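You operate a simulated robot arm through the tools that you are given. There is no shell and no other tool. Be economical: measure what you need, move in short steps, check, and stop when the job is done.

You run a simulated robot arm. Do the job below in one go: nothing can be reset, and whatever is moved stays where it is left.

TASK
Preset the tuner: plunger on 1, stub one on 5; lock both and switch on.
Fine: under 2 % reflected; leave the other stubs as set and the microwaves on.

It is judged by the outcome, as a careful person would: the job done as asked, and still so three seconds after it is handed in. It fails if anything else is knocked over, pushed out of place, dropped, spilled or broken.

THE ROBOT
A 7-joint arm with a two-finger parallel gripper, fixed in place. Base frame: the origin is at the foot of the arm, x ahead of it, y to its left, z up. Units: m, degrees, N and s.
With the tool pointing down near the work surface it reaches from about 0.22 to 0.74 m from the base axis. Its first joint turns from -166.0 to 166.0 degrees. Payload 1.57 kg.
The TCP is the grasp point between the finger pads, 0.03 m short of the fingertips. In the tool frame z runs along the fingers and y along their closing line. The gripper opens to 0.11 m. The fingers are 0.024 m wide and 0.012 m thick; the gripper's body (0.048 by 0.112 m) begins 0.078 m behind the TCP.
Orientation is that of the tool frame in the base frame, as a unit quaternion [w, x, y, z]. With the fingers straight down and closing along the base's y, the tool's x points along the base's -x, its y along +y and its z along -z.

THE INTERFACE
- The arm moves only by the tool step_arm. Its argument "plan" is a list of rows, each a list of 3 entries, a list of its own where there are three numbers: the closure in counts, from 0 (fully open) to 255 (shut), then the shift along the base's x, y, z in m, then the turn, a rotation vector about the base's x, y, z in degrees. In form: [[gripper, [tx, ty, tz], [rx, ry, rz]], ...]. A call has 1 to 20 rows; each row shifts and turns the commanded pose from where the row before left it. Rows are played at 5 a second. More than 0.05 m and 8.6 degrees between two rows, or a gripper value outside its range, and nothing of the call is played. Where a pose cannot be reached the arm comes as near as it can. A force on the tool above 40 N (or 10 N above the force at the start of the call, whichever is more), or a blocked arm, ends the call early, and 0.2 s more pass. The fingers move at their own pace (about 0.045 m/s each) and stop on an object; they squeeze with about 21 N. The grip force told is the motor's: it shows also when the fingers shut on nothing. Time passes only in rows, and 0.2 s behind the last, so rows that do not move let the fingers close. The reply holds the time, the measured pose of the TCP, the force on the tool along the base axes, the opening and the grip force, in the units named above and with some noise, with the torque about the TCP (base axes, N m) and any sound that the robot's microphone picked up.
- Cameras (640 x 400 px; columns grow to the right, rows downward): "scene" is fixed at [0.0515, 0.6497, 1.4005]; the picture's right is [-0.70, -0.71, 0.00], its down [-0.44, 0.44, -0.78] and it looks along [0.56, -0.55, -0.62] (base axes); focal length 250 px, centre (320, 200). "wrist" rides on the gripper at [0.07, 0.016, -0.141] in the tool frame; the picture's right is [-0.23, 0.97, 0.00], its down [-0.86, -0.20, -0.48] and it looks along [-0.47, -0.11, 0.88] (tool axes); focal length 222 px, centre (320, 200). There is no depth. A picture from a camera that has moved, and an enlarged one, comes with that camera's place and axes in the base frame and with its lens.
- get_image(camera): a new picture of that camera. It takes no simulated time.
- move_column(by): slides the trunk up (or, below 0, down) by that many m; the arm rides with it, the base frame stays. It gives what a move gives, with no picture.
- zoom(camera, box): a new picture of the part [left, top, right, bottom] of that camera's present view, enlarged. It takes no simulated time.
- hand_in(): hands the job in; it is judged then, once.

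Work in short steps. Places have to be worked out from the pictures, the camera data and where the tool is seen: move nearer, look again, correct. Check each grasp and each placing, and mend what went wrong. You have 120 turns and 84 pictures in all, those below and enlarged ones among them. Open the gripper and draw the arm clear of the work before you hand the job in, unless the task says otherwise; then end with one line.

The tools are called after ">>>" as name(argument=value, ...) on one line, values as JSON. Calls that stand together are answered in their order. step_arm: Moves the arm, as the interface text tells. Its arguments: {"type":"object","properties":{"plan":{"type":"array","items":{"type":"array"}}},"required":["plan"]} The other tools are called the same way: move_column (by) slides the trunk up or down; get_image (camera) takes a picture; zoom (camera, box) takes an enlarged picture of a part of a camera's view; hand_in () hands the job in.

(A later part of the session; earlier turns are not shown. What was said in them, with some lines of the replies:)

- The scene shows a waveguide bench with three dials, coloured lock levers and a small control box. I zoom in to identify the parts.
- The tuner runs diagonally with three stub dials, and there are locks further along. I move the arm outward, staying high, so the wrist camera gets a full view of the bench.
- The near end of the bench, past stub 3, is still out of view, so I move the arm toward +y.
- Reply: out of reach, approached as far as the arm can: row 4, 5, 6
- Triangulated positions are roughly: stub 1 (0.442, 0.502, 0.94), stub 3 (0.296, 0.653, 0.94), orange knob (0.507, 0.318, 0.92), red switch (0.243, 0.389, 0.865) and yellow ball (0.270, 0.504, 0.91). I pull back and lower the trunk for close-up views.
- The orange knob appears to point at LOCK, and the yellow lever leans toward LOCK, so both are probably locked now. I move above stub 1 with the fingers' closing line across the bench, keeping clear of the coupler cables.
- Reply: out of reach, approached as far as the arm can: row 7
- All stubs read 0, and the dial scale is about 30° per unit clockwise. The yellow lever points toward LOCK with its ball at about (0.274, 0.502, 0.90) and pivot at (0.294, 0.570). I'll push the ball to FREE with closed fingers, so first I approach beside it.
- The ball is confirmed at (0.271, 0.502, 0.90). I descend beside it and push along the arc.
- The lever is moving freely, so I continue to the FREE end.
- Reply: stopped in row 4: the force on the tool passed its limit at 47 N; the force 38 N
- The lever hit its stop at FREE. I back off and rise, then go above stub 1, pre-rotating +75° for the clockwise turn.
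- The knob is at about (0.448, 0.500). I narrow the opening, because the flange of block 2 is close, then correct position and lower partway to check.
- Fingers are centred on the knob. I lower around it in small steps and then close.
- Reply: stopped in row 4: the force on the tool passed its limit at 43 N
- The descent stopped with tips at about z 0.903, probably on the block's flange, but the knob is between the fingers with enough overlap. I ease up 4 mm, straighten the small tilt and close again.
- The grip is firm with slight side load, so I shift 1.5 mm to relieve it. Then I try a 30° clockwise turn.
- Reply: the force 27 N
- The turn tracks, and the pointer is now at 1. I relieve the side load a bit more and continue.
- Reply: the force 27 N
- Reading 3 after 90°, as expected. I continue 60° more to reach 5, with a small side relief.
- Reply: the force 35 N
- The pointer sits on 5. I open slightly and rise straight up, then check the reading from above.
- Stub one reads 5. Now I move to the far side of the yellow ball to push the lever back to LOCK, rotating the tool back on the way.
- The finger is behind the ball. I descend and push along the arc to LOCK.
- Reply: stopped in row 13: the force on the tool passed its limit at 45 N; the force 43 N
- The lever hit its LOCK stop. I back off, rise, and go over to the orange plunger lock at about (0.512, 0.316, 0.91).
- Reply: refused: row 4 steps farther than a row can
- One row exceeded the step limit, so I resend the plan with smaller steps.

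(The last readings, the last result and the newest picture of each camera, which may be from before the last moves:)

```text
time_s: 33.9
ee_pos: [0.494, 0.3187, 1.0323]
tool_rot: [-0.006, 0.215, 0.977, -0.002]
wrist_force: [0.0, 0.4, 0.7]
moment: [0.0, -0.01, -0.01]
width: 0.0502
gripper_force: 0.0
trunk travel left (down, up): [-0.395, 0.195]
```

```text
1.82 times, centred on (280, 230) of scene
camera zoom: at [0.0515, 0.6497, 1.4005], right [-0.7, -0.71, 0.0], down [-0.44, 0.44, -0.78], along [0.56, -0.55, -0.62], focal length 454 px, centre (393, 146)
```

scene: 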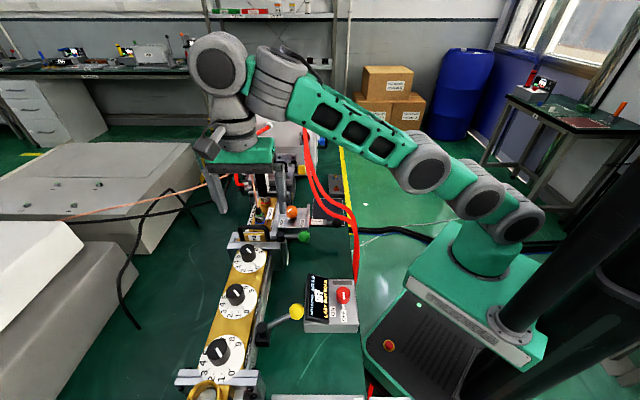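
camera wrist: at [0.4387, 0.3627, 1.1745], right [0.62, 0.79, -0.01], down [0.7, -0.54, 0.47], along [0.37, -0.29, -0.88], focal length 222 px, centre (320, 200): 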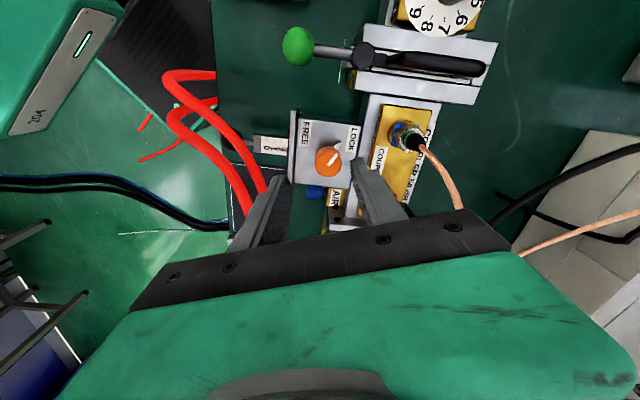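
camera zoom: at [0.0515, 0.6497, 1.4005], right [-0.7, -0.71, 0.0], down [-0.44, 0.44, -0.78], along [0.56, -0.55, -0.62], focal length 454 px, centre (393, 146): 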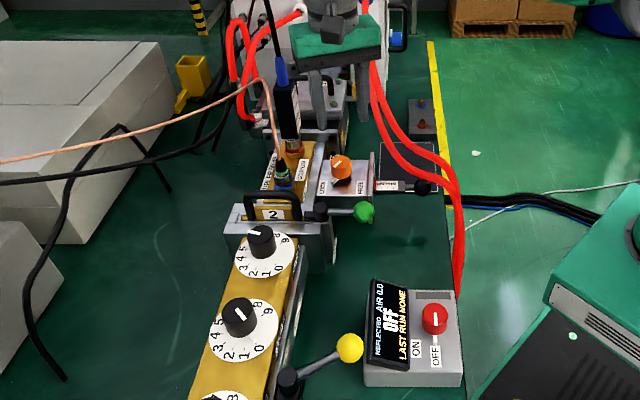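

>>> zoom(camera="wrist", box=[230, 90, 390, 220])

>>> step_arm(plan=[[139, [0.0186, -0.002, -0.02], [0, 0, 0]], [139, [0, 0, -0.04], [0, 0, 0]], [139, [0, 0, 0], [0, 0, 0]]])

>>> zoom(camera="wrist", box=[200, 60, 440, 230])

```text
3.08 times, centred on (310, 155) of wrist
camera zoom: at [0.4387, 0.3627, 1.1745], right [0.62, 0.79, -0.01], down [0.7, -0.54, 0.47], along [0.37, -0.29, -0.88], focal length 684 px, centre (351, 338)
```

zoom: 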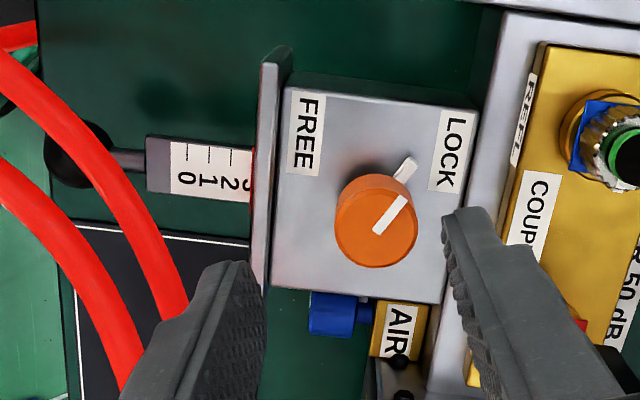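

```text
time_s: 34.7
ee_pos: [0.5118, 0.3173, 0.9731]
tool_rot: [-0.004, 0.214, 0.977, -0.001]
wrist_force: [1.0, 0.4, -0.2]
moment: [0.0, 0.0, 0.02]
width: 0.0502
gripper_force: 0.0
trunk travel left (down, up): [-0.395, 0.195]
```

```text
2.35 times, centred on (320, 145) of wrist
camera zoom: at [0.4571, 0.3612, 1.1153], right [0.62, 0.79, -0.01], down [0.7, -0.54, 0.47], along [0.37, -0.29, -0.88], focal length 523 px, centre (320, 329)
```

zoom: 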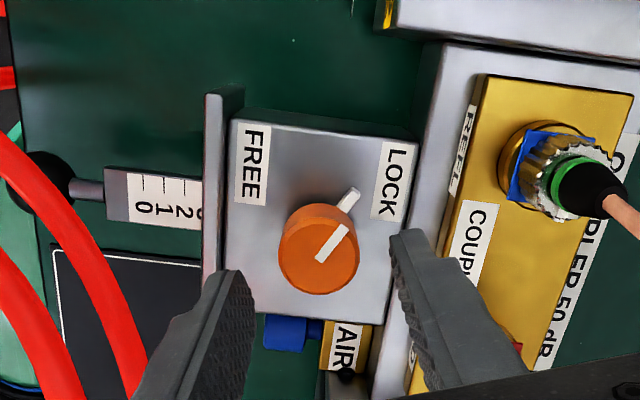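

The plunger now reads near 3 and its lock pointer is at LOCK, with FREE counter-clockwise. I rotate the gripper so the fingers clear the flange, then lower and grip the orange knob.

>>> step_arm(plan=[[152, [0.001, -0.001, 0], [0, 0, 7.5]], [152, [0, 0, 0], [0, 0, 7.5]], [152, [0, 0, 0], [0, 0, 7.5]], [152, [0, 0, 0], [0, 0, 7.5]], [152, [0, 0, -0.02], [0, 0, 0]], [152, [0, 0, -0.02], [0, 0, 0]], [152, [0, 0, -0.014], [0, 0, 0]], [152, [0, 0, 0], [0, 0, 0]]])

>>> zoom(camera="wrist", box=[200, 60, 440, 230])

```text
time_s: 36.5
ee_pos: [0.5126, 0.3148, 0.9191]
tool_rot: [-0.004, -0.044, 0.999, -0.003]
wrist_force: [0.4, -0.2, -0.5]
moment: [-0.01, 0.01, 0.01]
width: 0.0443
gripper_force: 0.1
trunk travel left (down, up): [-0.395, 0.195]
```

```text
2.35 times, centred on (320, 145) of wrist
camera zoom: at [0.4433, 0.3267, 1.0611], right [0.14, 0.99, -0.01], down [0.87, -0.12, 0.47], along [0.47, -0.07, -0.88], focal length 523 px, centre (320, 329)
```

zoom: 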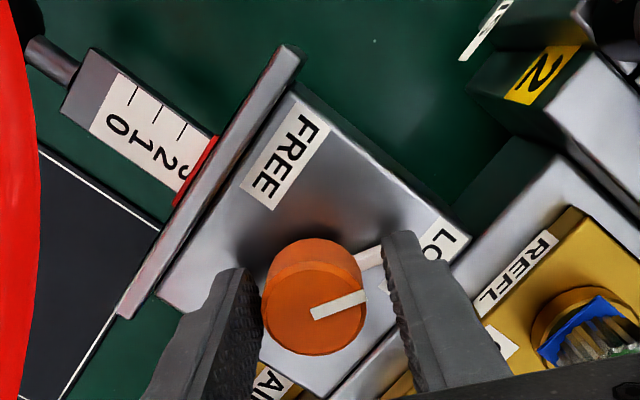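

The knob is between the fingers. I raise 4 mm to clear the pointer tab, close, and turn counter-clockwise toward FREE in steps.

>>> step_arm(plan=[[152, [0, -0.001, 0.004], [0, 0, 0]], [255, [0, 0, 0], [0, 0, 0]], [255, [0, 0, 0], [0, 0, 0]], [255, [0, 0, 0], [0, 0, 0]], [255, [0, 0, 0], [0, 0, 7.5]], [255, [0, 0, 0], [0, 0, 7.5]], [255, [0, 0, 0], [0, 0, 7.5]], [255, [0, 0, 0], [0, 0, 7.5]], [255, [0, 0, 0], [0, 0, 0]]])

>>> zoom(camera="wrist", box=[200, 60, 440, 230])

```text
time_s: 38.5
ee_pos: [0.5133, 0.3113, 0.9226]
tool_rot: [-0.004, -0.302, 0.953, -0.002]
wrist_force: [12.9, -23.6, -3.5]
moment: [-0.49, 0.25, -0.07]
width: 0.0326
gripper_force: 40.8
trunk travel left (down, up): [-0.395, 0.195]
```

```text
2.35 times, centred on (320, 145) of wrist
camera zoom: at [0.4488, 0.287, 1.0653], right [-0.38, 0.93, 0.0], down [0.82, 0.33, 0.47], along [0.44, 0.17, -0.88], focal length 523 px, centre (320, 329)
```

zoom: 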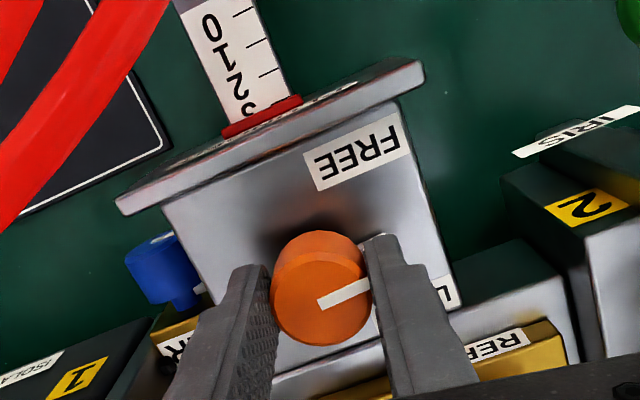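

>>> step_arm(plan=[[255, [0.001, -0.002, 0], [0, 0, 0]], [255, [0, 0, 0], [0, 0, 7.5]], [255, [0, 0, 0], [0, 0, 7.5]], [255, [0, 0, 0], [0, 0, 7.5]], [255, [0, 0, 0], [0, 0, 7.5]], [255, [0, 0, 0], [0, 0, 0]]])

>>> zoom(camera="wrist", box=[200, 60, 440, 230])

```text
time_s: 39.9
ee_pos: [0.514, 0.3102, 0.9247]
tool_rot: [-0.003, -0.539, 0.842, -0.005]
wrist_force: [8.5, -10.4, -3.0]
moment: [-0.35, 0.04, -0.85]
width: 0.033
gripper_force: 41.2
trunk travel left (down, up): [-0.395, 0.195]
```

```text
2.35 times, centred on (320, 145) of wrist
camera zoom: at [0.4706, 0.2567, 1.0654], right [-0.79, 0.62, -0.01], down [0.54, 0.7, 0.47], along [0.29, 0.37, -0.88], focal length 523 px, centre (320, 329)
```

zoom: 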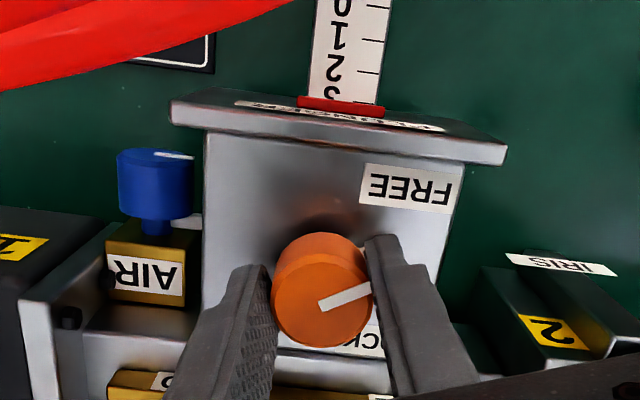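

The lock turned 60° and hit its FREE stop. I release, rise, and look at the plunger knob and the hoses around it.

>>> step_arm(plan=[[255, [0, 0, 0], [0, 0, -2]], [152, [0, 0, 0], [0, 0, 0]], [150, [0, 0, 0], [0, 0, 0]], [150, [0, 0, 0.03], [0, 0, 0]], [150, [0, 0, 0.045], [0, 0, 0]], [150, [0, 0, 0.03], [0, 0, -7.5]], [150, [0, 0, 0], [0, 0, -7.5]], [150, [0, 0, 0], [0, 0, -7.5]], [150, [0, 0, 0], [0, 0, -7.5]], [150, [0, 0, 0], [0, 0, 0]]])

>>> get_image(camera="wrist")

>>> zoom(camera="scene", box=[250, 160, 370, 250])

```text
time_s: 42.1
ee_pos: [0.5135, 0.3126, 1.0278]
tool_rot: [-0.004, -0.285, 0.959, -0.005]
wrist_force: [0.2, -0.8, -0.5]
moment: [-0.01, -0.05, -0.01]
width: 0.0454
gripper_force: 0.1
trunk travel left (down, up): [-0.395, 0.195]
```

```text
37 pictures are left
camera wrist: at [0.4472, 0.2895, 1.1701], right [-0.34, 0.94, -0.01], down [0.83, 0.3, 0.47], along [0.44, 0.16, -0.88], focal length 222 px, centre (320, 200)
```

wrist: 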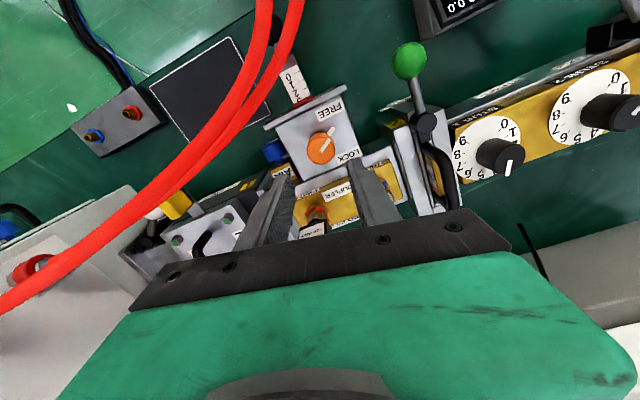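

```text
4.44 times, centred on (310, 205) of scene
camera zoom: at [0.0515, 0.6497, 1.4005], right [-0.7, -0.71, 0.0], down [-0.44, 0.44, -0.78], along [0.56, -0.55, -0.62], focal length 1109 px, centre (364, 178)
```

zoom: 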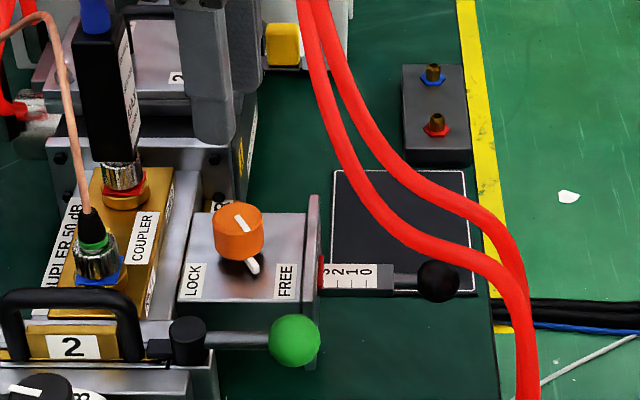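

The plunger ball is at about (0.418, 0.218, 0.863). Two red hoses pass over the rod on its +y side, so I go over them, high, to the outer side of the ball to view it from there.

>>> step_arm(plan=[[255, [-0.015, -0.015, 0.045], [0, 0, 7.5]], [255, [-0.025, -0.025, 0], [0, 0, 7.5]], [255, [-0.03, -0.03, 0], [0, 0, 7.5]], [255, [-0.03, -0.03, 0], [0, 0, 7.5]], [255, [-0.03, -0.03, 0], [0, 0, 7.5]], [255, [0, 0, 0], [0, 0, 0]]])

>>> get_image(camera="wrist")

>>> zoom(camera="scene", box=[250, 140, 410, 260])

```text
time_s: 43.5
ee_pos: [0.3823, 0.1833, 1.0736]
tool_rot: [-0.004, -0.579, 0.815, -0.005]
wrist_force: [-0.3, -0.8, 0.5]
moment: [-0.03, 0.0, -0.01]
width: 0.0
gripper_force: 20.9
trunk travel left (down, up): [-0.395, 0.195]
```

```text
35 pictures are left
camera wrist: at [0.3445, 0.1242, 1.2156], right [-0.84, 0.54, -0.01], down [0.47, 0.75, 0.47], along [0.26, 0.39, -0.88], focal length 222 px, centre (320, 200)
```

wrist: 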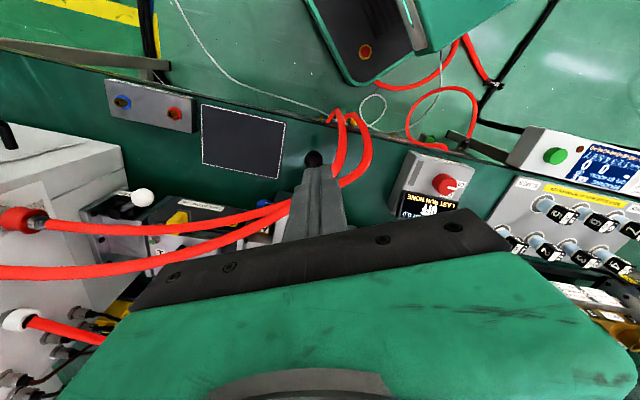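

```text
3.33 times, centred on (330, 200) of scene
camera zoom: at [0.0515, 0.6497, 1.4005], right [-0.7, -0.71, 0.0], down [-0.44, 0.44, -0.78], along [0.56, -0.55, -0.62], focal length 832 px, centre (287, 200)
```

zoom: 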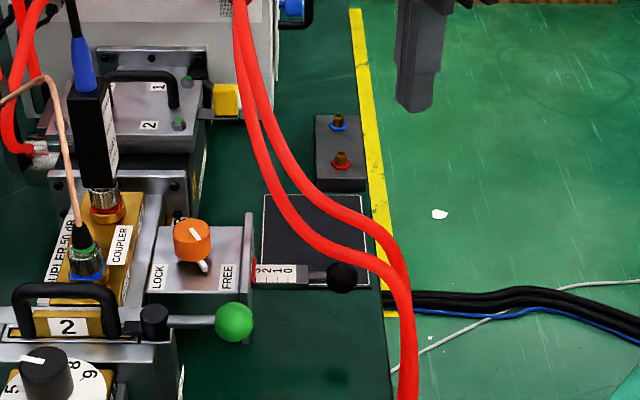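

>>> zoom(camera="wrist", box=[260, 90, 400, 230])

```text
2.86 times, centred on (330, 160) of wrist
camera zoom: at [0.3445, 0.1242, 1.2156], right [-0.84, 0.54, -0.01], down [0.47, 0.75, 0.47], along [0.26, 0.39, -0.88], focal length 635 px, centre (291, 314)
```

zoom: 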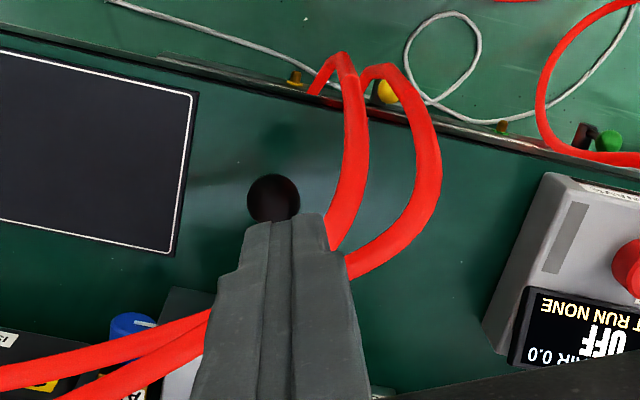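

The hoses curl round the −x side of the ball, so closed fingers would be tight there. With the gripper fully open and its closing line across the rod, the hose-side finger alone can push and the rest stays on the clear −y side. I move there.

>>> step_arm(plan=[[0, [0.017, -0.013, 0], [0, 0, -6.5]], [0, [0.017, -0.013, 0], [0, 0, -6.5]], [0, [0.017, -0.013, 0], [0, 0, -6.5]], [0, [0, 0, 0], [0, 0, -6.5]], [0, [0, 0, -0.04], [0, 0, 0]], [0, [0, 0, -0.04], [0, 0, 0]], [0, [0, 0, -0.04], [0, 0, 0]], [0, [0, 0, 0], [0, 0, 0]]])

>>> get_image(camera="wrist")

>>> zoom(camera="scene", box=[270, 140, 390, 250])

```text
time_s: 45.3
ee_pos: [0.4351, 0.1448, 0.9569]
tool_rot: [-0.003, -0.38, 0.925, -0.004]
wrist_force: [0.5, 0.5, -0.9]
moment: [-0.02, 0.02, -0.02]
width: 0.1099
gripper_force: 0.0
out of reach, approached as far as the arm can: row 7
trunk travel left (down, up): [-0.395, 0.195]
```

```text
32 pictures are left
camera wrist: at [0.3745, 0.1096, 1.1002], right [-0.52, 0.85, -0.01], down [0.75, 0.46, 0.47], along [0.41, 0.24, -0.88], focal length 222 px, centre (320, 200)
```

wrist: 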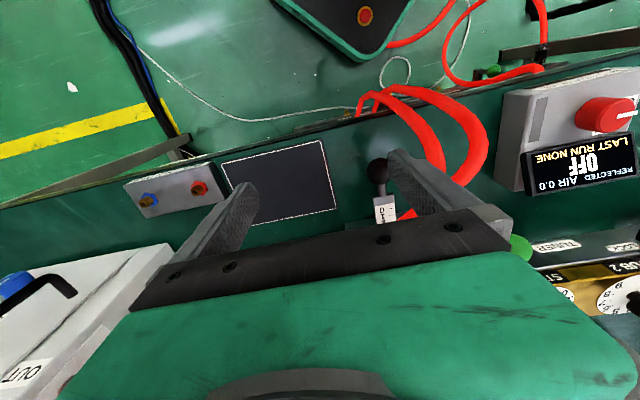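

```text
3.64 times, centred on (330, 195) of scene
camera zoom: at [0.0515, 0.6497, 1.4005], right [-0.7, -0.71, 0.0], down [-0.44, 0.44, -0.78], along [0.56, -0.55, -0.62], focal length 908 px, centre (284, 218)
```

zoom: 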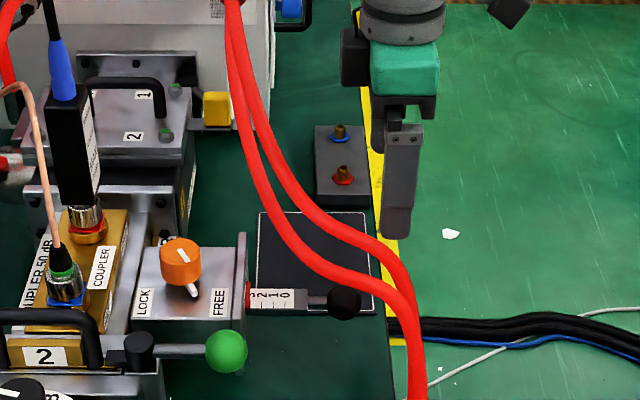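

The arm can't reach lower at this trunk height, so I lower the trunk about 7 cm in two steps. The pushing finger is then at about (0.392, 0.188), behind the ball.

>>> move_column(by=-0.04)

>>> get_image(camera="wrist")

```text
time_s: 46.2
ee_pos: [0.434, 0.1445, 0.9184]
tool_rot: [-0.004, -0.381, 0.925, -0.005]
wrist_force: [-0.4, 0.2, 0.6]
moment: [-0.01, 0.01, 0.03]
width: 0.1097
gripper_force: 0.0
trunk travel left (down, up): [-0.355, 0.235]
```

```text
30 pictures are left
camera wrist: at [0.3744, 0.1096, 1.0603], right [-0.52, 0.85, -0.01], down [0.75, 0.46, 0.47], along [0.4, 0.24, -0.88], focal length 222 px, centre (320, 200)
```

wrist: 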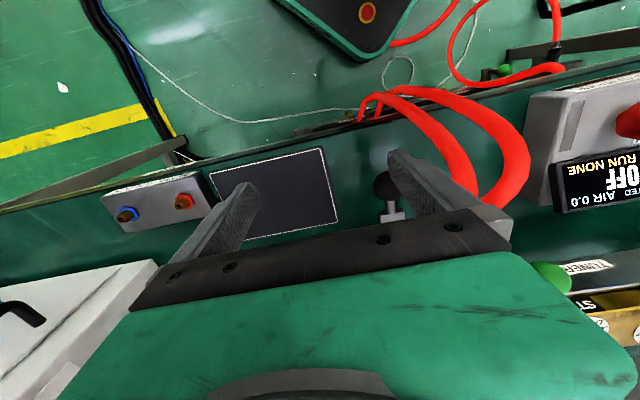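

>>> move_column(by=-0.033)

>>> zoom(camera="wrist", box=[300, 80, 540, 240])

>>> zoom(camera="scene", box=[290, 170, 370, 240])

```text
time_s: 46.9
ee_pos: [0.4348, 0.144, 0.8854]
tool_rot: [-0.004, -0.38, 0.925, -0.004]
wrist_force: [0.0, -0.1, -0.6]
moment: [0.03, 0.0, -0.01]
width: 0.1098
gripper_force: 0.1
trunk travel left (down, up): [-0.322, 0.268]
```

```text
2.50 times, centred on (420, 160) of wrist
camera zoom: at [0.3744, 0.1096, 1.0273], right [-0.52, 0.85, -0.01], down [0.75, 0.46, 0.47], along [0.4, 0.24, -0.88], focal length 555 px, centre (70, 300)
```

zoom: 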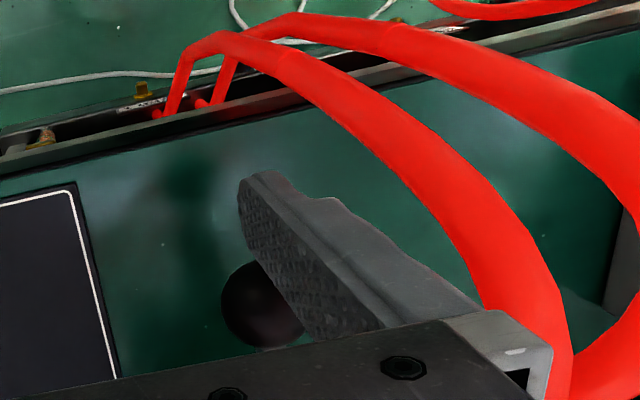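

```text
5.71 times, centred on (330, 205) of scene
camera zoom: at [0.0515, 0.6497, 1.4005], right [-0.7, -0.71, 0.0], down [-0.44, 0.44, -0.78], along [0.56, -0.55, -0.62], focal length 1426 px, centre (263, 171)
```

zoom: 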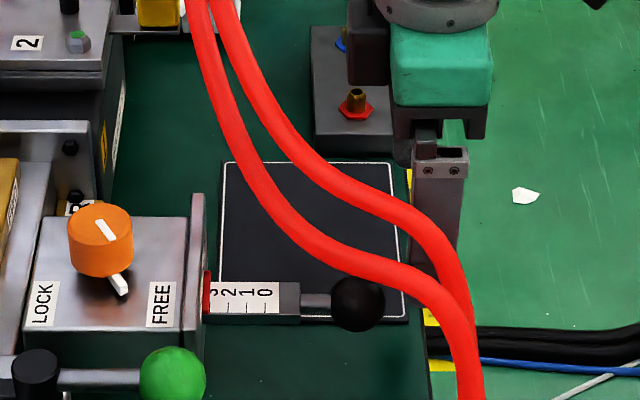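

The finger is behind the ball with about 8 mm gap, and the plunger reads about 3 (roughly 10 mm per unit). I push along the rod in small steps and then re-read.

>>> step_arm(plan=[[0, [0.0035, 0.0035, 0], [0, 0, 0]], [0, [0.0035, 0.0035, 0], [0, 0, 0]], [0, [0.0025, 0.0025, 0], [0, 0, 0]], [0, [0.0025, 0.0025, 0], [0, 0, 0]], [0, [0.0025, 0.0025, 0], [0, 0, 0]], [0, [0.0, 0.0, 0], [0, 0, 0]]])

>>> zoom(camera="scene", box=[290, 170, 370, 240])

```text
time_s: 48.3
ee_pos: [0.4484, 0.158, 0.8851]
tool_rot: [-0.004, -0.381, 0.925, -0.004]
wrist_force: [-0.9, -1.3, 0.7]
moment: [-0.01, 0.01, 0.04]
width: 0.1089
gripper_force: 0.0
trunk travel left (down, up): [-0.322, 0.268]
```

```text
5.71 times, centred on (330, 205) of scene
camera zoom: at [0.0515, 0.6497, 1.4005], right [-0.7, -0.71, 0.0], down [-0.44, 0.44, -0.78], along [0.56, -0.55, -0.62], focal length 1426 px, centre (263, 171)
```

zoom: 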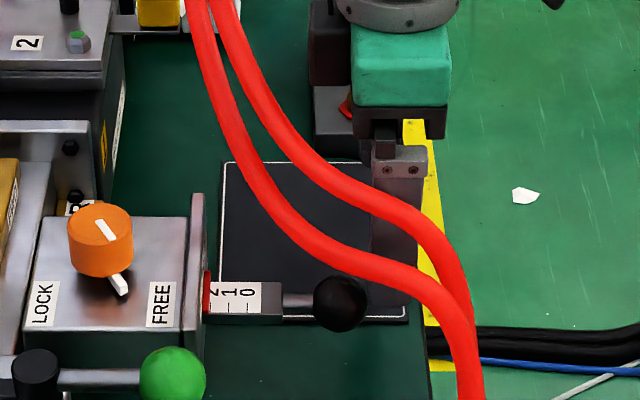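

Moved one unit as predicted, now reading about 2. I push another 8 mm and look closely.

>>> step_arm(plan=[[0, [0.002, 0.002, 0], [0, 0, 0]], [0, [0.002, 0.002, 0], [0, 0, 0]], [0, [0.0017, 0.0017, 0], [0, 0, 0]], [0, [0.0, 0.0, 0], [0, 0, 0]]])

>>> zoom(camera="scene", box=[305, 198, 345, 218])

>>> zoom(camera="wrist", box=[300, 80, 540, 240])

```text
time_s: 49.3
ee_pos: [0.454, 0.1651, 0.884]
tool_rot: [-0.003, -0.38, 0.925, -0.004]
wrist_force: [-1.3, -1.0, 0.3]
moment: [-0.05, 0.01, 0.08]
width: 0.1097
gripper_force: 0.1
trunk travel left (down, up): [-0.322, 0.268]
```

```text
16.00 times, centred on (325, 208) of scene
camera zoom: at [0.0515, 0.6497, 1.4005], right [-0.7, -0.71, 0.0], down [-0.44, 0.44, -0.78], along [0.56, -0.55, -0.62], focal length 3994 px, centre (240, 72)
```

zoom: 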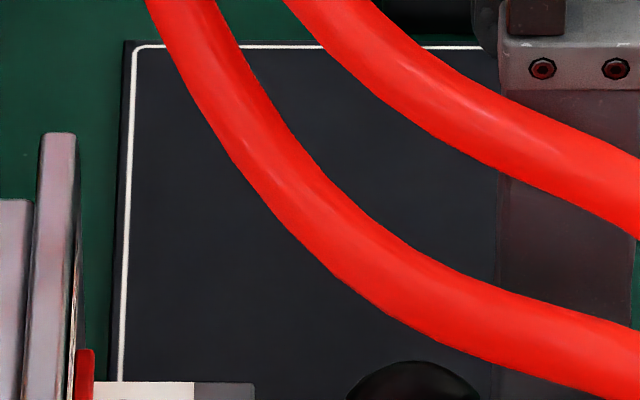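

```text
2.50 times, centred on (420, 160) of wrist
camera zoom: at [0.3945, 0.1295, 1.027], right [-0.52, 0.85, -0.01], down [0.75, 0.46, 0.47], along [0.41, 0.24, -0.88], focal length 555 px, centre (70, 300)
```

zoom: 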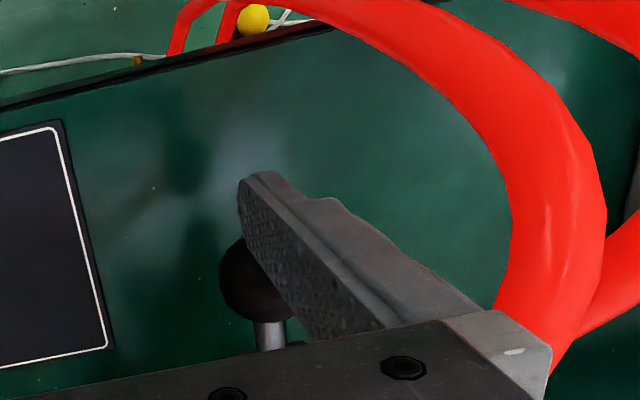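

>>> zoom(camera="scene", box=[308, 214, 340, 234])

```text
16.00 times, centred on (324, 224) of scene
camera zoom: at [0.0515, 0.6497, 1.4005], right [-0.7, -0.71, 0.0], down [-0.44, 0.44, -0.78], along [0.56, -0.55, -0.62], focal length 3994 px, centre (256, -184)
```

zoom: 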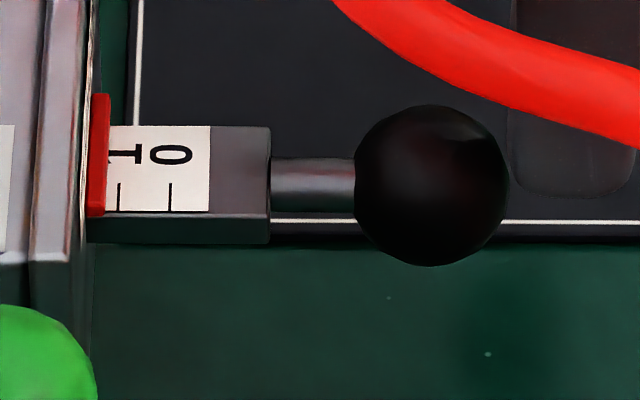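

Ticks are 52 px per unit, and the edge of the red index ring puts the reading at about 1.2. I push about 1.9 mm more.

>>> step_arm(plan=[[0, [0.0007, 0.0007, 0], [0, 0, 0]], [0, [0.0006, 0.0006, 0], [0, 0, 0]], [0, [0.0, 0.0, 0], [0, 0, 0]]])

>>> zoom(camera="scene", box=[308, 214, 340, 234])

```text
time_s: 50.1
ee_pos: [0.4553, 0.1663, 0.8856]
tool_rot: [-0.004, -0.379, 0.925, -0.004]
wrist_force: [-0.1, -0.8, -1.2]
moment: [-0.06, 0.02, 0.1]
width: 0.1099
gripper_force: 0.0
trunk travel left (down, up): [-0.322, 0.268]
```

```text
16.00 times, centred on (324, 224) of scene
camera zoom: at [0.0515, 0.6497, 1.4005], right [-0.7, -0.71, 0.0], down [-0.44, 0.44, -0.78], along [0.56, -0.55, -0.62], focal length 3994 px, centre (256, -184)
```

zoom: 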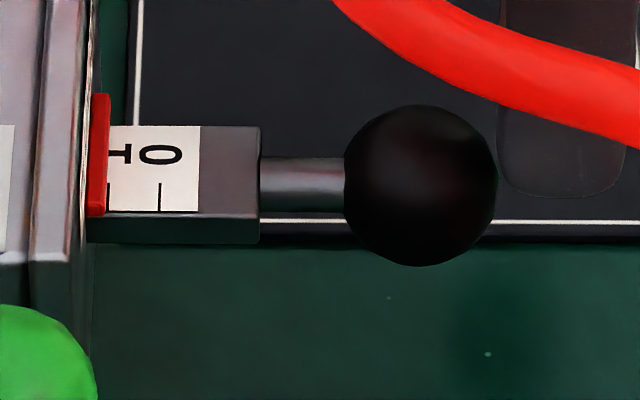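

The plunger reads 1.0. I back the finger off, rise clear, and restore the trunk height.

>>> step_arm(plan=[[0, [-0.004, -0.004, 0], [0, 0, 0]], [0, [-0.006, -0.006, 0], [0, 0, 0]], [0, [0, 0, 0], [0, 0, 0]]])

>>> move_column(by=0.073)

>>> step_arm(plan=[[0, [0, 0, 0.045], [0, 0, 0]], [0, [0, 0, 0.045], [0, 0, 0]], [152, [0, 0.02, 0.02], [0, 0, 6.5]], [152, [0.01, 0.04, 0], [0, 0, 6.5]], [152, [0.02, 0.04, 0], [0, 0, 6.5]], [152, [0.02, 0.04, 0], [0, 0, 0]], [152, [0.02, 0.015, -0.02], [0, 0, 0]], [152, [0, 0, 0], [0, 0, 0]]])

>>> get_image(camera="wrist")

```text
time_s: 50.9
ee_pos: [0.4447, 0.1556, 0.8845]
tool_rot: [-0.004, -0.38, 0.925, -0.005]
wrist_force: [0.2, 0.8, 0.3]
moment: [0.02, -0.04, -0.01]
width: 0.1101
gripper_force: 0.1
trunk travel left (down, up): [-0.322, 0.268]
```

```text
time_s: 52.0
ee_pos: [0.4457, 0.1565, 0.9579]
tool_rot: [-0.004, -0.38, 0.925, -0.005]
wrist_force: [-1.0, -1.2, 0.7]
moment: [-0.01, 0.02, -0.03]
width: 0.1101
gripper_force: 0.1
trunk travel left (down, up): [-0.395, 0.195]
```

```text
time_s: 53.9
ee_pos: [0.516, 0.3115, 1.0476]
tool_rot: [-0.003, -0.531, 0.848, -0.005]
wrist_force: [0.7, 0.0, -0.7]
moment: [-0.02, 0.0, 0.03]
width: 0.0442
gripper_force: 0.0
trunk travel left (down, up): [-0.395, 0.195]
```

```text
22 pictures are left
camera wrist: at [0.4714, 0.2582, 1.1903], right [-0.78, 0.63, -0.01], down [0.55, 0.69, 0.47], along [0.3, 0.36, -0.88], focal length 222 px, centre (320, 200)
```

wrist: 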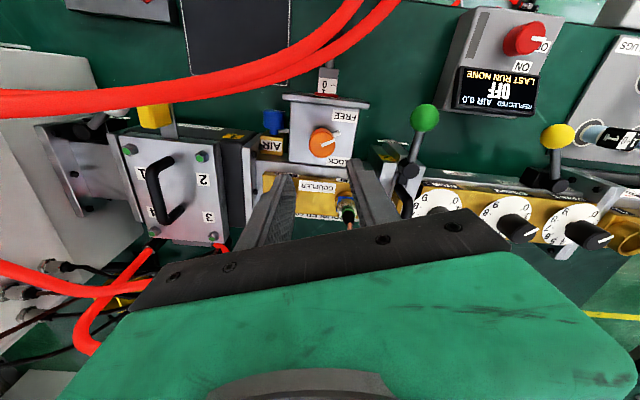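

Knob at (0.513, 0.311). I descend around it, grip, and turn clockwise to LOCK.

>>> step_arm(plan=[[152, [-0.0025, -0.001, -0.04], [0, 0, 0]], [152, [0, 0, -0.045], [0, 0, 0]], [152, [0, 0, -0.02], [0, 0, 0]], [152, [0, 0, -0.018], [0, 0, 0]], [255, [0, 0, 0], [0, 0, 0]], [255, [0, 0, 0], [0, 0, 0]], [255, [0, 0, 0], [0, 0, 0]]])

>>> step_arm(plan=[[255, [0, 0, 0], [0, 0, -7.5]], [255, [0, 0, 0], [0, 0, -7.5]], [255, [0, 0, 0], [0, 0, -7.5]], [255, [0, 0, 0], [0, 0, -7.5]], [255, [0, 0, 0], [0, 0, 0]]])

>>> zoom(camera="wrist", box=[200, 60, 440, 230])

```text
time_s: 55.5
ee_pos: [0.513, 0.3103, 0.9251]
tool_rot: [-0.002, -0.531, 0.847, -0.004]
wrist_force: [5.6, -2.1, -0.8]
moment: [0.59, -0.33, -0.08]
width: 0.0327
gripper_force: 35.0
trunk travel left (down, up): [-0.395, 0.195]
```

```text
time_s: 56.6
ee_pos: [0.512, 0.3115, 0.9259]
tool_rot: [-0.005, -0.293, 0.956, -0.004]
wrist_force: [-9.5, 7.2, -0.6]
moment: [0.08, 1.1, 0.03]
width: 0.033
gripper_force: 41.0
trunk travel left (down, up): [-0.395, 0.195]
```

```text
2.35 times, centred on (320, 145) of wrist
camera zoom: at [0.4467, 0.2877, 1.0669], right [-0.36, 0.93, -0.01], down [0.82, 0.32, 0.47], along [0.44, 0.16, -0.88], focal length 523 px, centre (320, 329)
```

zoom: 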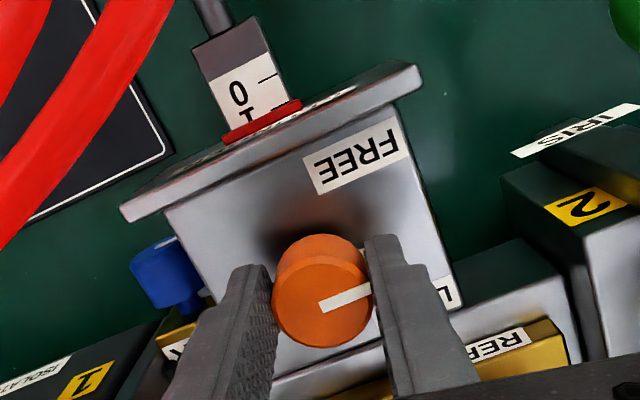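

The knob follows. I continue until it reaches the LOCK stop.

>>> step_arm(plan=[[255, [0, 0, 0], [0, 0, -7.5]], [255, [0, 0, 0], [0, 0, -7.5]], [255, [0, 0, 0], [0, 0, -7.5]], [255, [0, 0, 0], [0, 0, -7.5]], [255, [0, 0, 0], [0, 0, -3]], [255, [0, 0, 0], [0, 0, 0]]])

>>> zoom(camera="wrist", box=[200, 60, 440, 230])

```text
time_s: 58.0
ee_pos: [0.5119, 0.3111, 0.9246]
tool_rot: [-0.005, -0.01, 1.0, -0.003]
wrist_force: [-14.5, 27.8, -3.4]
moment: [1.1, 0.38, 0.1]
width: 0.0327
gripper_force: 41.5
trunk travel left (down, up): [-0.395, 0.195]
```

```text
2.35 times, centred on (320, 145) of wrist
camera zoom: at [0.4439, 0.3294, 1.0667], right [0.21, 0.98, -0.01], down [0.86, -0.18, 0.47], along [0.46, -0.11, -0.88], focal length 523 px, centre (320, 329)
```

zoom: 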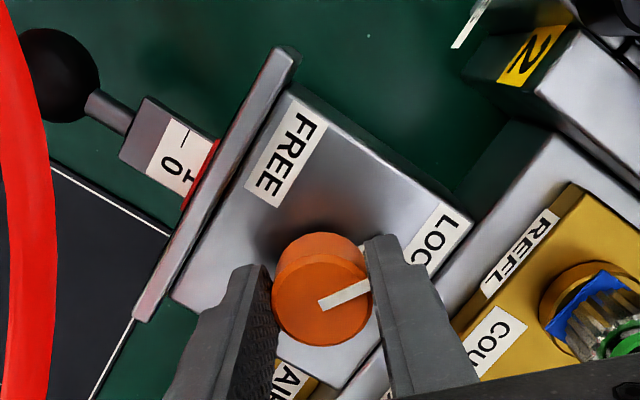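

>>> step_arm(plan=[[255, [-0.001, 0.002, 0], [0, 0, -4]], [255, [0, 0, 0], [0, 0, 0]]])

```text
time_s: 58.6
ee_pos: [0.5134, 0.3127, 0.9247]
tool_rot: [-0.004, 0.026, 1.0, -0.002]
wrist_force: [-3.4, 18.3, -3.8]
moment: [0.5, -0.21, 0.78]
width: 0.0328
gripper_force: 41.4
trunk travel left (down, up): [-0.395, 0.195]
```

The LOCK stop is reached. I release, rise, and move over the red power switch, checking the plunger scale on the way.

>>> step_arm(plan=[[255, [0, 0, 0], [0, 0, 3]], [152, [0, 0, 0], [0, 0, 0]], [150, [0, 0, 0], [0, 0, 0]], [150, [0, 0, 0.03], [0, 0, 0]], [150, [0, 0, 0.045], [0, 0, 0]], [150, [-0.02, 0.01, 0.03], [0, 0, 7.5]], [150, [-0.045, 0.01, 0], [0, 0, 7.5]], [150, [-0.045, 0.01, 0], [0, 0, 7.5]], [150, [-0.045, 0.015, 0], [0, 0, 7.5]], [150, [-0.045, 0.015, 0], [0, 0, 7.5]], [150, [-0.045, 0.01, 0], [0, 0, 7.5]], [150, [-0.024, 0.005, 0], [0, 0, 7.5]], [150, [0, 0, 0], [0, 0, 7.5]], [150, [0, 0, 0], [0, 0, 7.5]], [150, [0, 0, 0], [0, 0, 0]]])

>>> zoom(camera="scene", box=[308, 214, 340, 234])

>>> zoom(camera="wrist", box=[220, 60, 440, 220])

```text
time_s: 61.9
ee_pos: [0.2428, 0.3866, 1.0297]
tool_rot: [-0.003, -0.557, 0.83, -0.005]
wrist_force: [-0.9, 0.4, -0.9]
moment: [-0.03, -0.03, 0.0]
width: 0.0453
gripper_force: 0.1
trunk travel left (down, up): [-0.395, 0.195]
```

```text
16.00 times, centred on (324, 224) of scene
camera zoom: at [0.0515, 0.6497, 1.4005], right [-0.7, -0.71, 0.0], down [-0.44, 0.44, -0.78], along [0.56, -0.55, -0.62], focal length 3994 px, centre (256, -184)
```

zoom: 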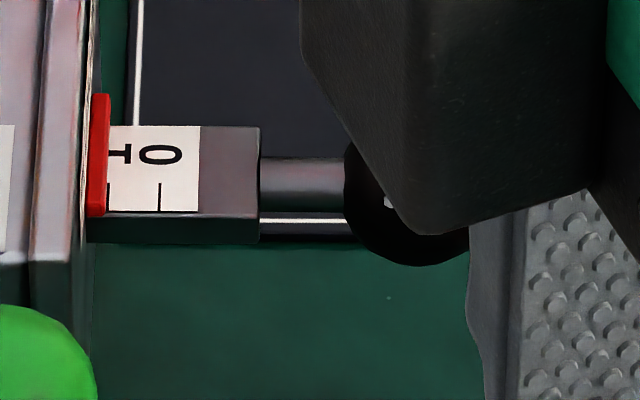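

```text
2.50 times, centred on (330, 140) of wrist
camera zoom: at [0.2019, 0.3312, 1.172], right [-0.82, 0.58, -0.01], down [0.51, 0.72, 0.47], along [0.28, 0.38, -0.88], focal length 555 px, centre (295, 350)
```

zoom: 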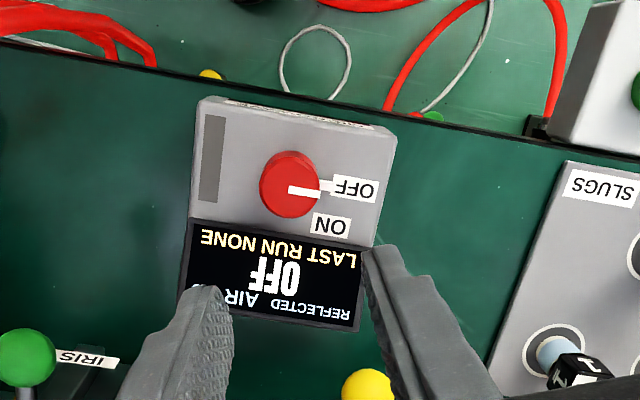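

The plunger still reads 1. The red knob is at about (0.245, 0.381, 0.85), and ON is clockwise of OFF. I align and lower the trunk 10 cm for the low reach.

>>> step_arm(plan=[[150, [0.002, -0.0055, 0], [0, 0, 0]], [150, [0, 0, 0], [0, 0, 0]]])

>>> move_column(by=-0.1)

>>> zoom(camera="wrist", box=[200, 60, 440, 230])

>>> zoom(camera="scene", box=[280, 240, 380, 340])

```text
time_s: 62.5
ee_pos: [0.2452, 0.3817, 1.0294]
tool_rot: [-0.004, -0.556, 0.831, -0.005]
wrist_force: [0.1, 0.0, 0.3]
moment: [-0.01, -0.02, -0.01]
width: 0.0451
gripper_force: 0.1
trunk travel left (down, up): [-0.395, 0.195]
```

```text
time_s: 63.8
ee_pos: [0.2455, 0.382, 0.9303]
tool_rot: [-0.003, -0.557, 0.831, -0.005]
wrist_force: [0.3, -0.6, -0.6]
moment: [-0.01, -0.01, 0.04]
width: 0.0453
gripper_force: 0.0
trunk travel left (down, up): [-0.295, 0.295]
```

```text
2.35 times, centred on (320, 145) of wrist
camera zoom: at [0.2039, 0.3258, 1.0722], right [-0.81, 0.58, -0.01], down [0.51, 0.72, 0.47], along [0.28, 0.38, -0.88], focal length 523 px, centre (320, 329)
```

zoom: 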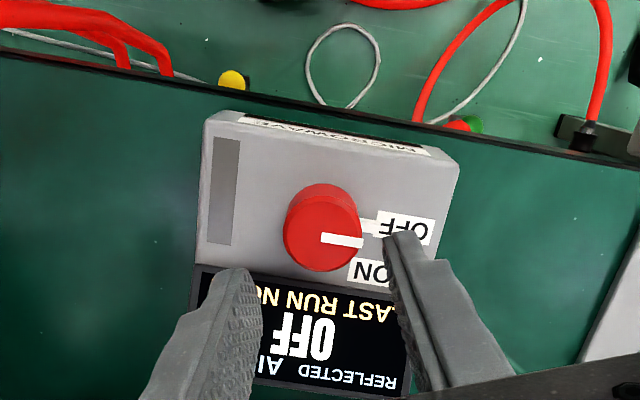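

```text
4.00 times, centred on (330, 290) of scene
camera zoom: at [0.0515, 0.6497, 1.4005], right [-0.7, -0.71, 0.0], down [-0.44, 0.44, -0.78], along [0.56, -0.55, -0.62], focal length 998 px, centre (280, -160)
```

zoom: 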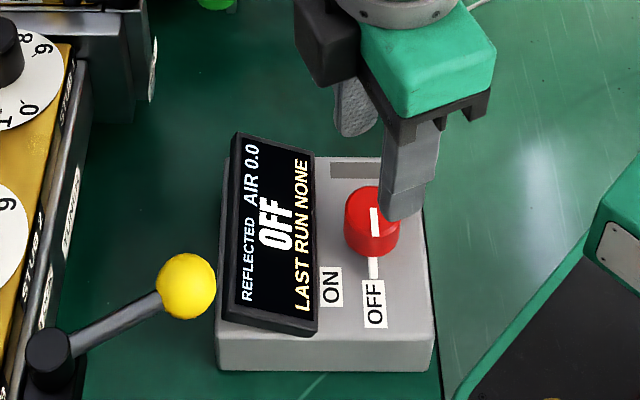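

The fingers straddle the knob well. I descend in small steps to TCP z of about 0.875 and check the overlap.

>>> step_arm(plan=[[150, [0, 0.001, -0.025], [0, 0, 0]], [150, [0, 0, -0.015], [0, 0, 0]], [150, [0, 0, -0.014], [0, 0, 0]], [150, [0, 0, 0], [0, 0, 0]]])

>>> zoom(camera="scene", box=[280, 240, 380, 340])

```text
time_s: 64.8
ee_pos: [0.2447, 0.3824, 0.8769]
tool_rot: [-0.003, -0.555, 0.832, -0.005]
wrist_force: [-0.2, -1.1, 0.1]
moment: [-0.01, -0.01, 0.0]
width: 0.0454
gripper_force: 0.0
trunk travel left (down, up): [-0.295, 0.295]
```

```text
4.00 times, centred on (330, 290) of scene
camera zoom: at [0.0515, 0.6497, 1.4005], right [-0.7, -0.71, 0.0], down [-0.44, 0.44, -0.78], along [0.56, -0.55, -0.62], focal length 998 px, centre (280, -160)
```

zoom: 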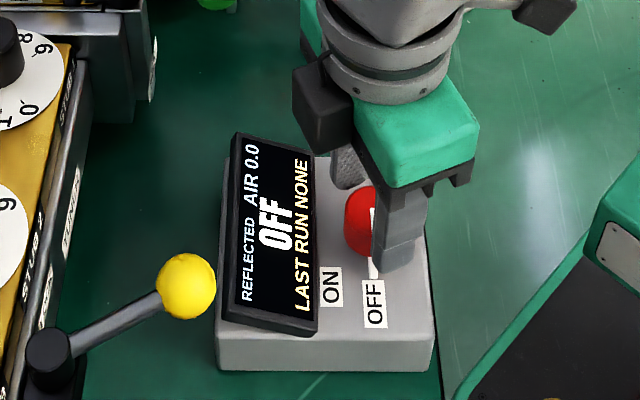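

Good overlap. I raise 3 mm to clear the pointer tab, grip, and turn clockwise.

>>> step_arm(plan=[[150, [0, 0, 0.003], [0, 0, 0]], [255, [0, 0, 0], [0, 0, 0]], [255, [0, 0, 0], [0, 0, 0]], [255, [0, 0, 0], [0, 0, 0]], [255, [0, 0, 0], [0, 0, -7.5]], [255, [0, 0, 0], [0, 0, -7.5]], [255, [0, 0, 0], [0, 0, -7.5]], [255, [0, 0, 0], [0, 0, -7.5]], [255, [0, 0, 0], [0, 0, 0]]])

>>> zoom(camera="wrist", box=[200, 60, 440, 230])

```text
time_s: 66.8
ee_pos: [0.2458, 0.3827, 0.8787]
tool_rot: [-0.004, -0.321, 0.947, -0.004]
wrist_force: [-0.2, -4.3, -4.8]
moment: [0.35, -0.32, 0.0]
width: 0.0332
gripper_force: 41.5
trunk travel left (down, up): [-0.295, 0.295]
```

```text
2.35 times, centred on (320, 145) of wrist
camera zoom: at [0.1814, 0.3551, 1.0209], right [-0.41, 0.91, -0.01], down [0.8, 0.37, 0.47], along [0.43, 0.19, -0.88], focal length 523 px, centre (320, 329)
```

zoom: 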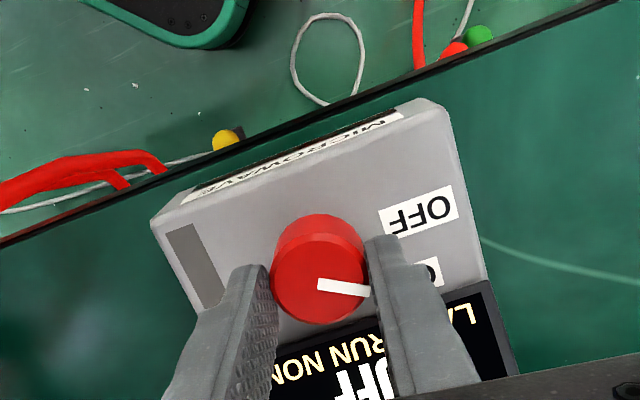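

>>> step_arm(plan=[[255, [0, 0, 0], [0, 0, -6]], [255, [0, 0, 0], [0, 0, -6]], [255, [0, 0, 0], [0, 0, -6]], [255, [0, 0, 0], [0, 0, 0]]])

>>> zoom(camera="scene", box=[280, 240, 380, 340])

```text
time_s: 67.8
ee_pos: [0.2448, 0.3816, 0.8775]
tool_rot: [-0.005, -0.169, 0.986, -0.003]
wrist_force: [7.8, -9.2, -5.7]
moment: [0.05, -0.43, 0.0]
width: 0.0333
gripper_force: 41.7
trunk travel left (down, up): [-0.295, 0.295]
```

```text
4.00 times, centred on (330, 290) of scene
camera zoom: at [0.0515, 0.6497, 1.4005], right [-0.7, -0.71, 0.0], down [-0.44, 0.44, -0.78], along [0.56, -0.55, -0.62], focal length 998 px, centre (280, -160)
```

zoom: 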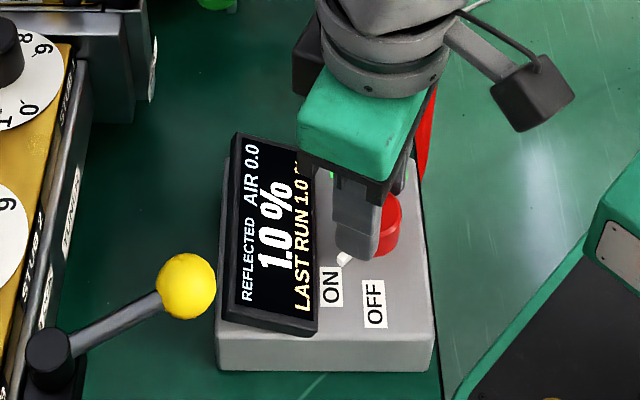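

The display shows 1.0 % reflected with power on. I turn slightly further to be sure the switch is at its ON stop.

>>> step_arm(plan=[[255, [0, 0, 0], [0, 0, -4]], [255, [0, 0, 0], [0, 0, -4]], [255, [0, 0, 0], [0, 0, 0]]])

```text
time_s: 68.6
ee_pos: [0.2453, 0.3814, 0.8782]
tool_rot: [-0.005, -0.102, 0.995, -0.002]
wrist_force: [7.0, -9.8, -4.3]
moment: [-0.23, 0.45, -0.01]
width: 0.0334
gripper_force: 42.0
trunk travel left (down, up): [-0.295, 0.295]
```

>>> step_arm(plan=[[255, [0, 0, 0], [0, 0, -4]], [255, [0, 0, 0], [0, 0, 0]]])

```text
time_s: 69.2
ee_pos: [0.2461, 0.3814, 0.8797]
tool_rot: [-0.005, -0.067, 0.998, -0.003]
wrist_force: [7.1, -11.7, -4.4]
moment: [-0.14, -0.13, 0.07]
width: 0.0334
gripper_force: 41.2
trunk travel left (down, up): [-0.295, 0.295]
```

I've turned it 60°, which matches the other knob's travel. I release, rise away and check the results.

>>> step_arm(plan=[[255, [0.0005, -0.001, 0], [0, 0, 0]], [152, [0, 0, 0], [0, 0, 0]], [150, [0, 0, 0], [0, 0, 0]], [150, [0, 0, 0.03], [0, 0, 0]], [150, [0, 0, 0.045], [0, 0, 0]], [100, [0, 0, 0.045], [0, 0, 0]], [0, [0, -0.04, 0.03], [0, 0, 0]], [0, [0.02, -0.045, 0], [0, 0, 0]], [0, [0.02, -0.045, 0], [0, 0, 0]], [0, [0.02, -0.045, 0], [0, 0, 0]], [0, [0, 0, 0], [0, 0, 0]]])

>>> zoom(camera="scene", box=[200, 180, 380, 340])

>>> zoom(camera="scene", box=[290, 180, 350, 240])

>>> zoom(camera="scene", box=[290, 260, 370, 340])

```text
time_s: 71.6
ee_pos: [0.308, 0.2092, 1.0209]
tool_rot: [-0.004, -0.067, 0.998, -0.003]
wrist_force: [0.1, 1.0, -0.3]
moment: [0.0, 0.02, 0.01]
width: 0.1102
gripper_force: 0.1
out of reach, approached as far as the arm can: row 6
trunk travel left (down, up): [-0.295, 0.295]
```

```text
2.50 times, centred on (290, 260) of scene
camera zoom: at [0.0515, 0.6497, 1.4005], right [-0.7, -0.71, 0.0], down [-0.44, 0.44, -0.78], along [0.56, -0.55, -0.62], focal length 624 px, centre (395, 50)
```

zoom: 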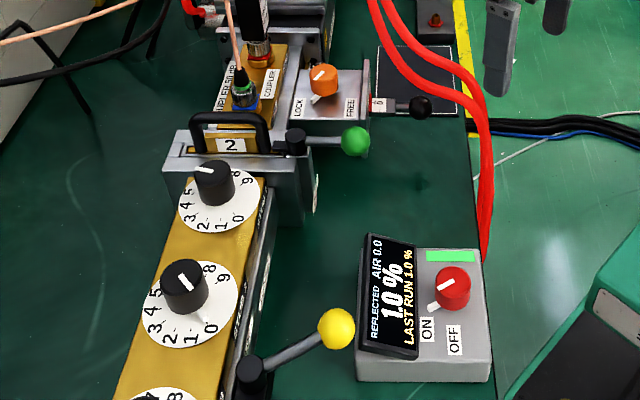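

```text
6.67 times, centred on (320, 210) of scene
camera zoom: at [0.0515, 0.6497, 1.4005], right [-0.7, -0.71, 0.0], down [-0.44, 0.44, -0.78], along [0.56, -0.55, -0.62], focal length 1664 px, centre (320, 133)
```

zoom: 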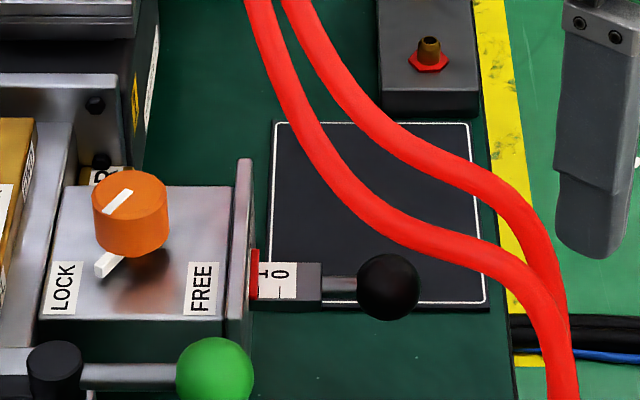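

```text
5.00 times, centred on (330, 300) of scene
camera zoom: at [0.0515, 0.6497, 1.4005], right [-0.7, -0.71, 0.0], down [-0.44, 0.44, -0.78], along [0.56, -0.55, -0.62], focal length 1248 px, centre (270, -300)
```

zoom: 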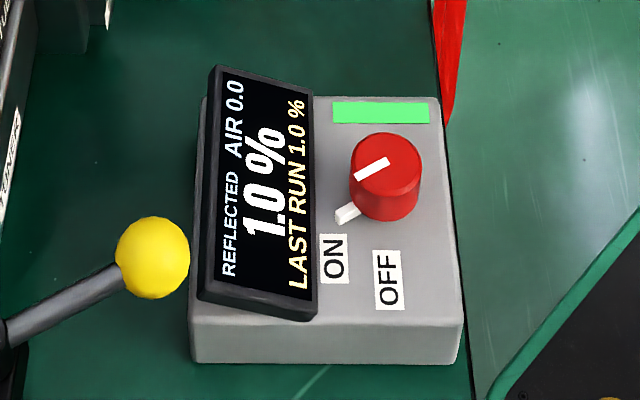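

The switch is ON with the green lamp lit, reflected power is steady at 1.0 %, the plunger is locked at 1, and the tuner is locked with stub one at 5. The other stubs are unchanged, and the arm is clear with the gripper open, so I hand in.

>>> hand_in()

```text
The job is handed in.
```

The tuner is preset with the plunger on 1 and stub one on 5, both locked. The microwaves are on at 1.0 % reflected, and the other stubs are as they were set.
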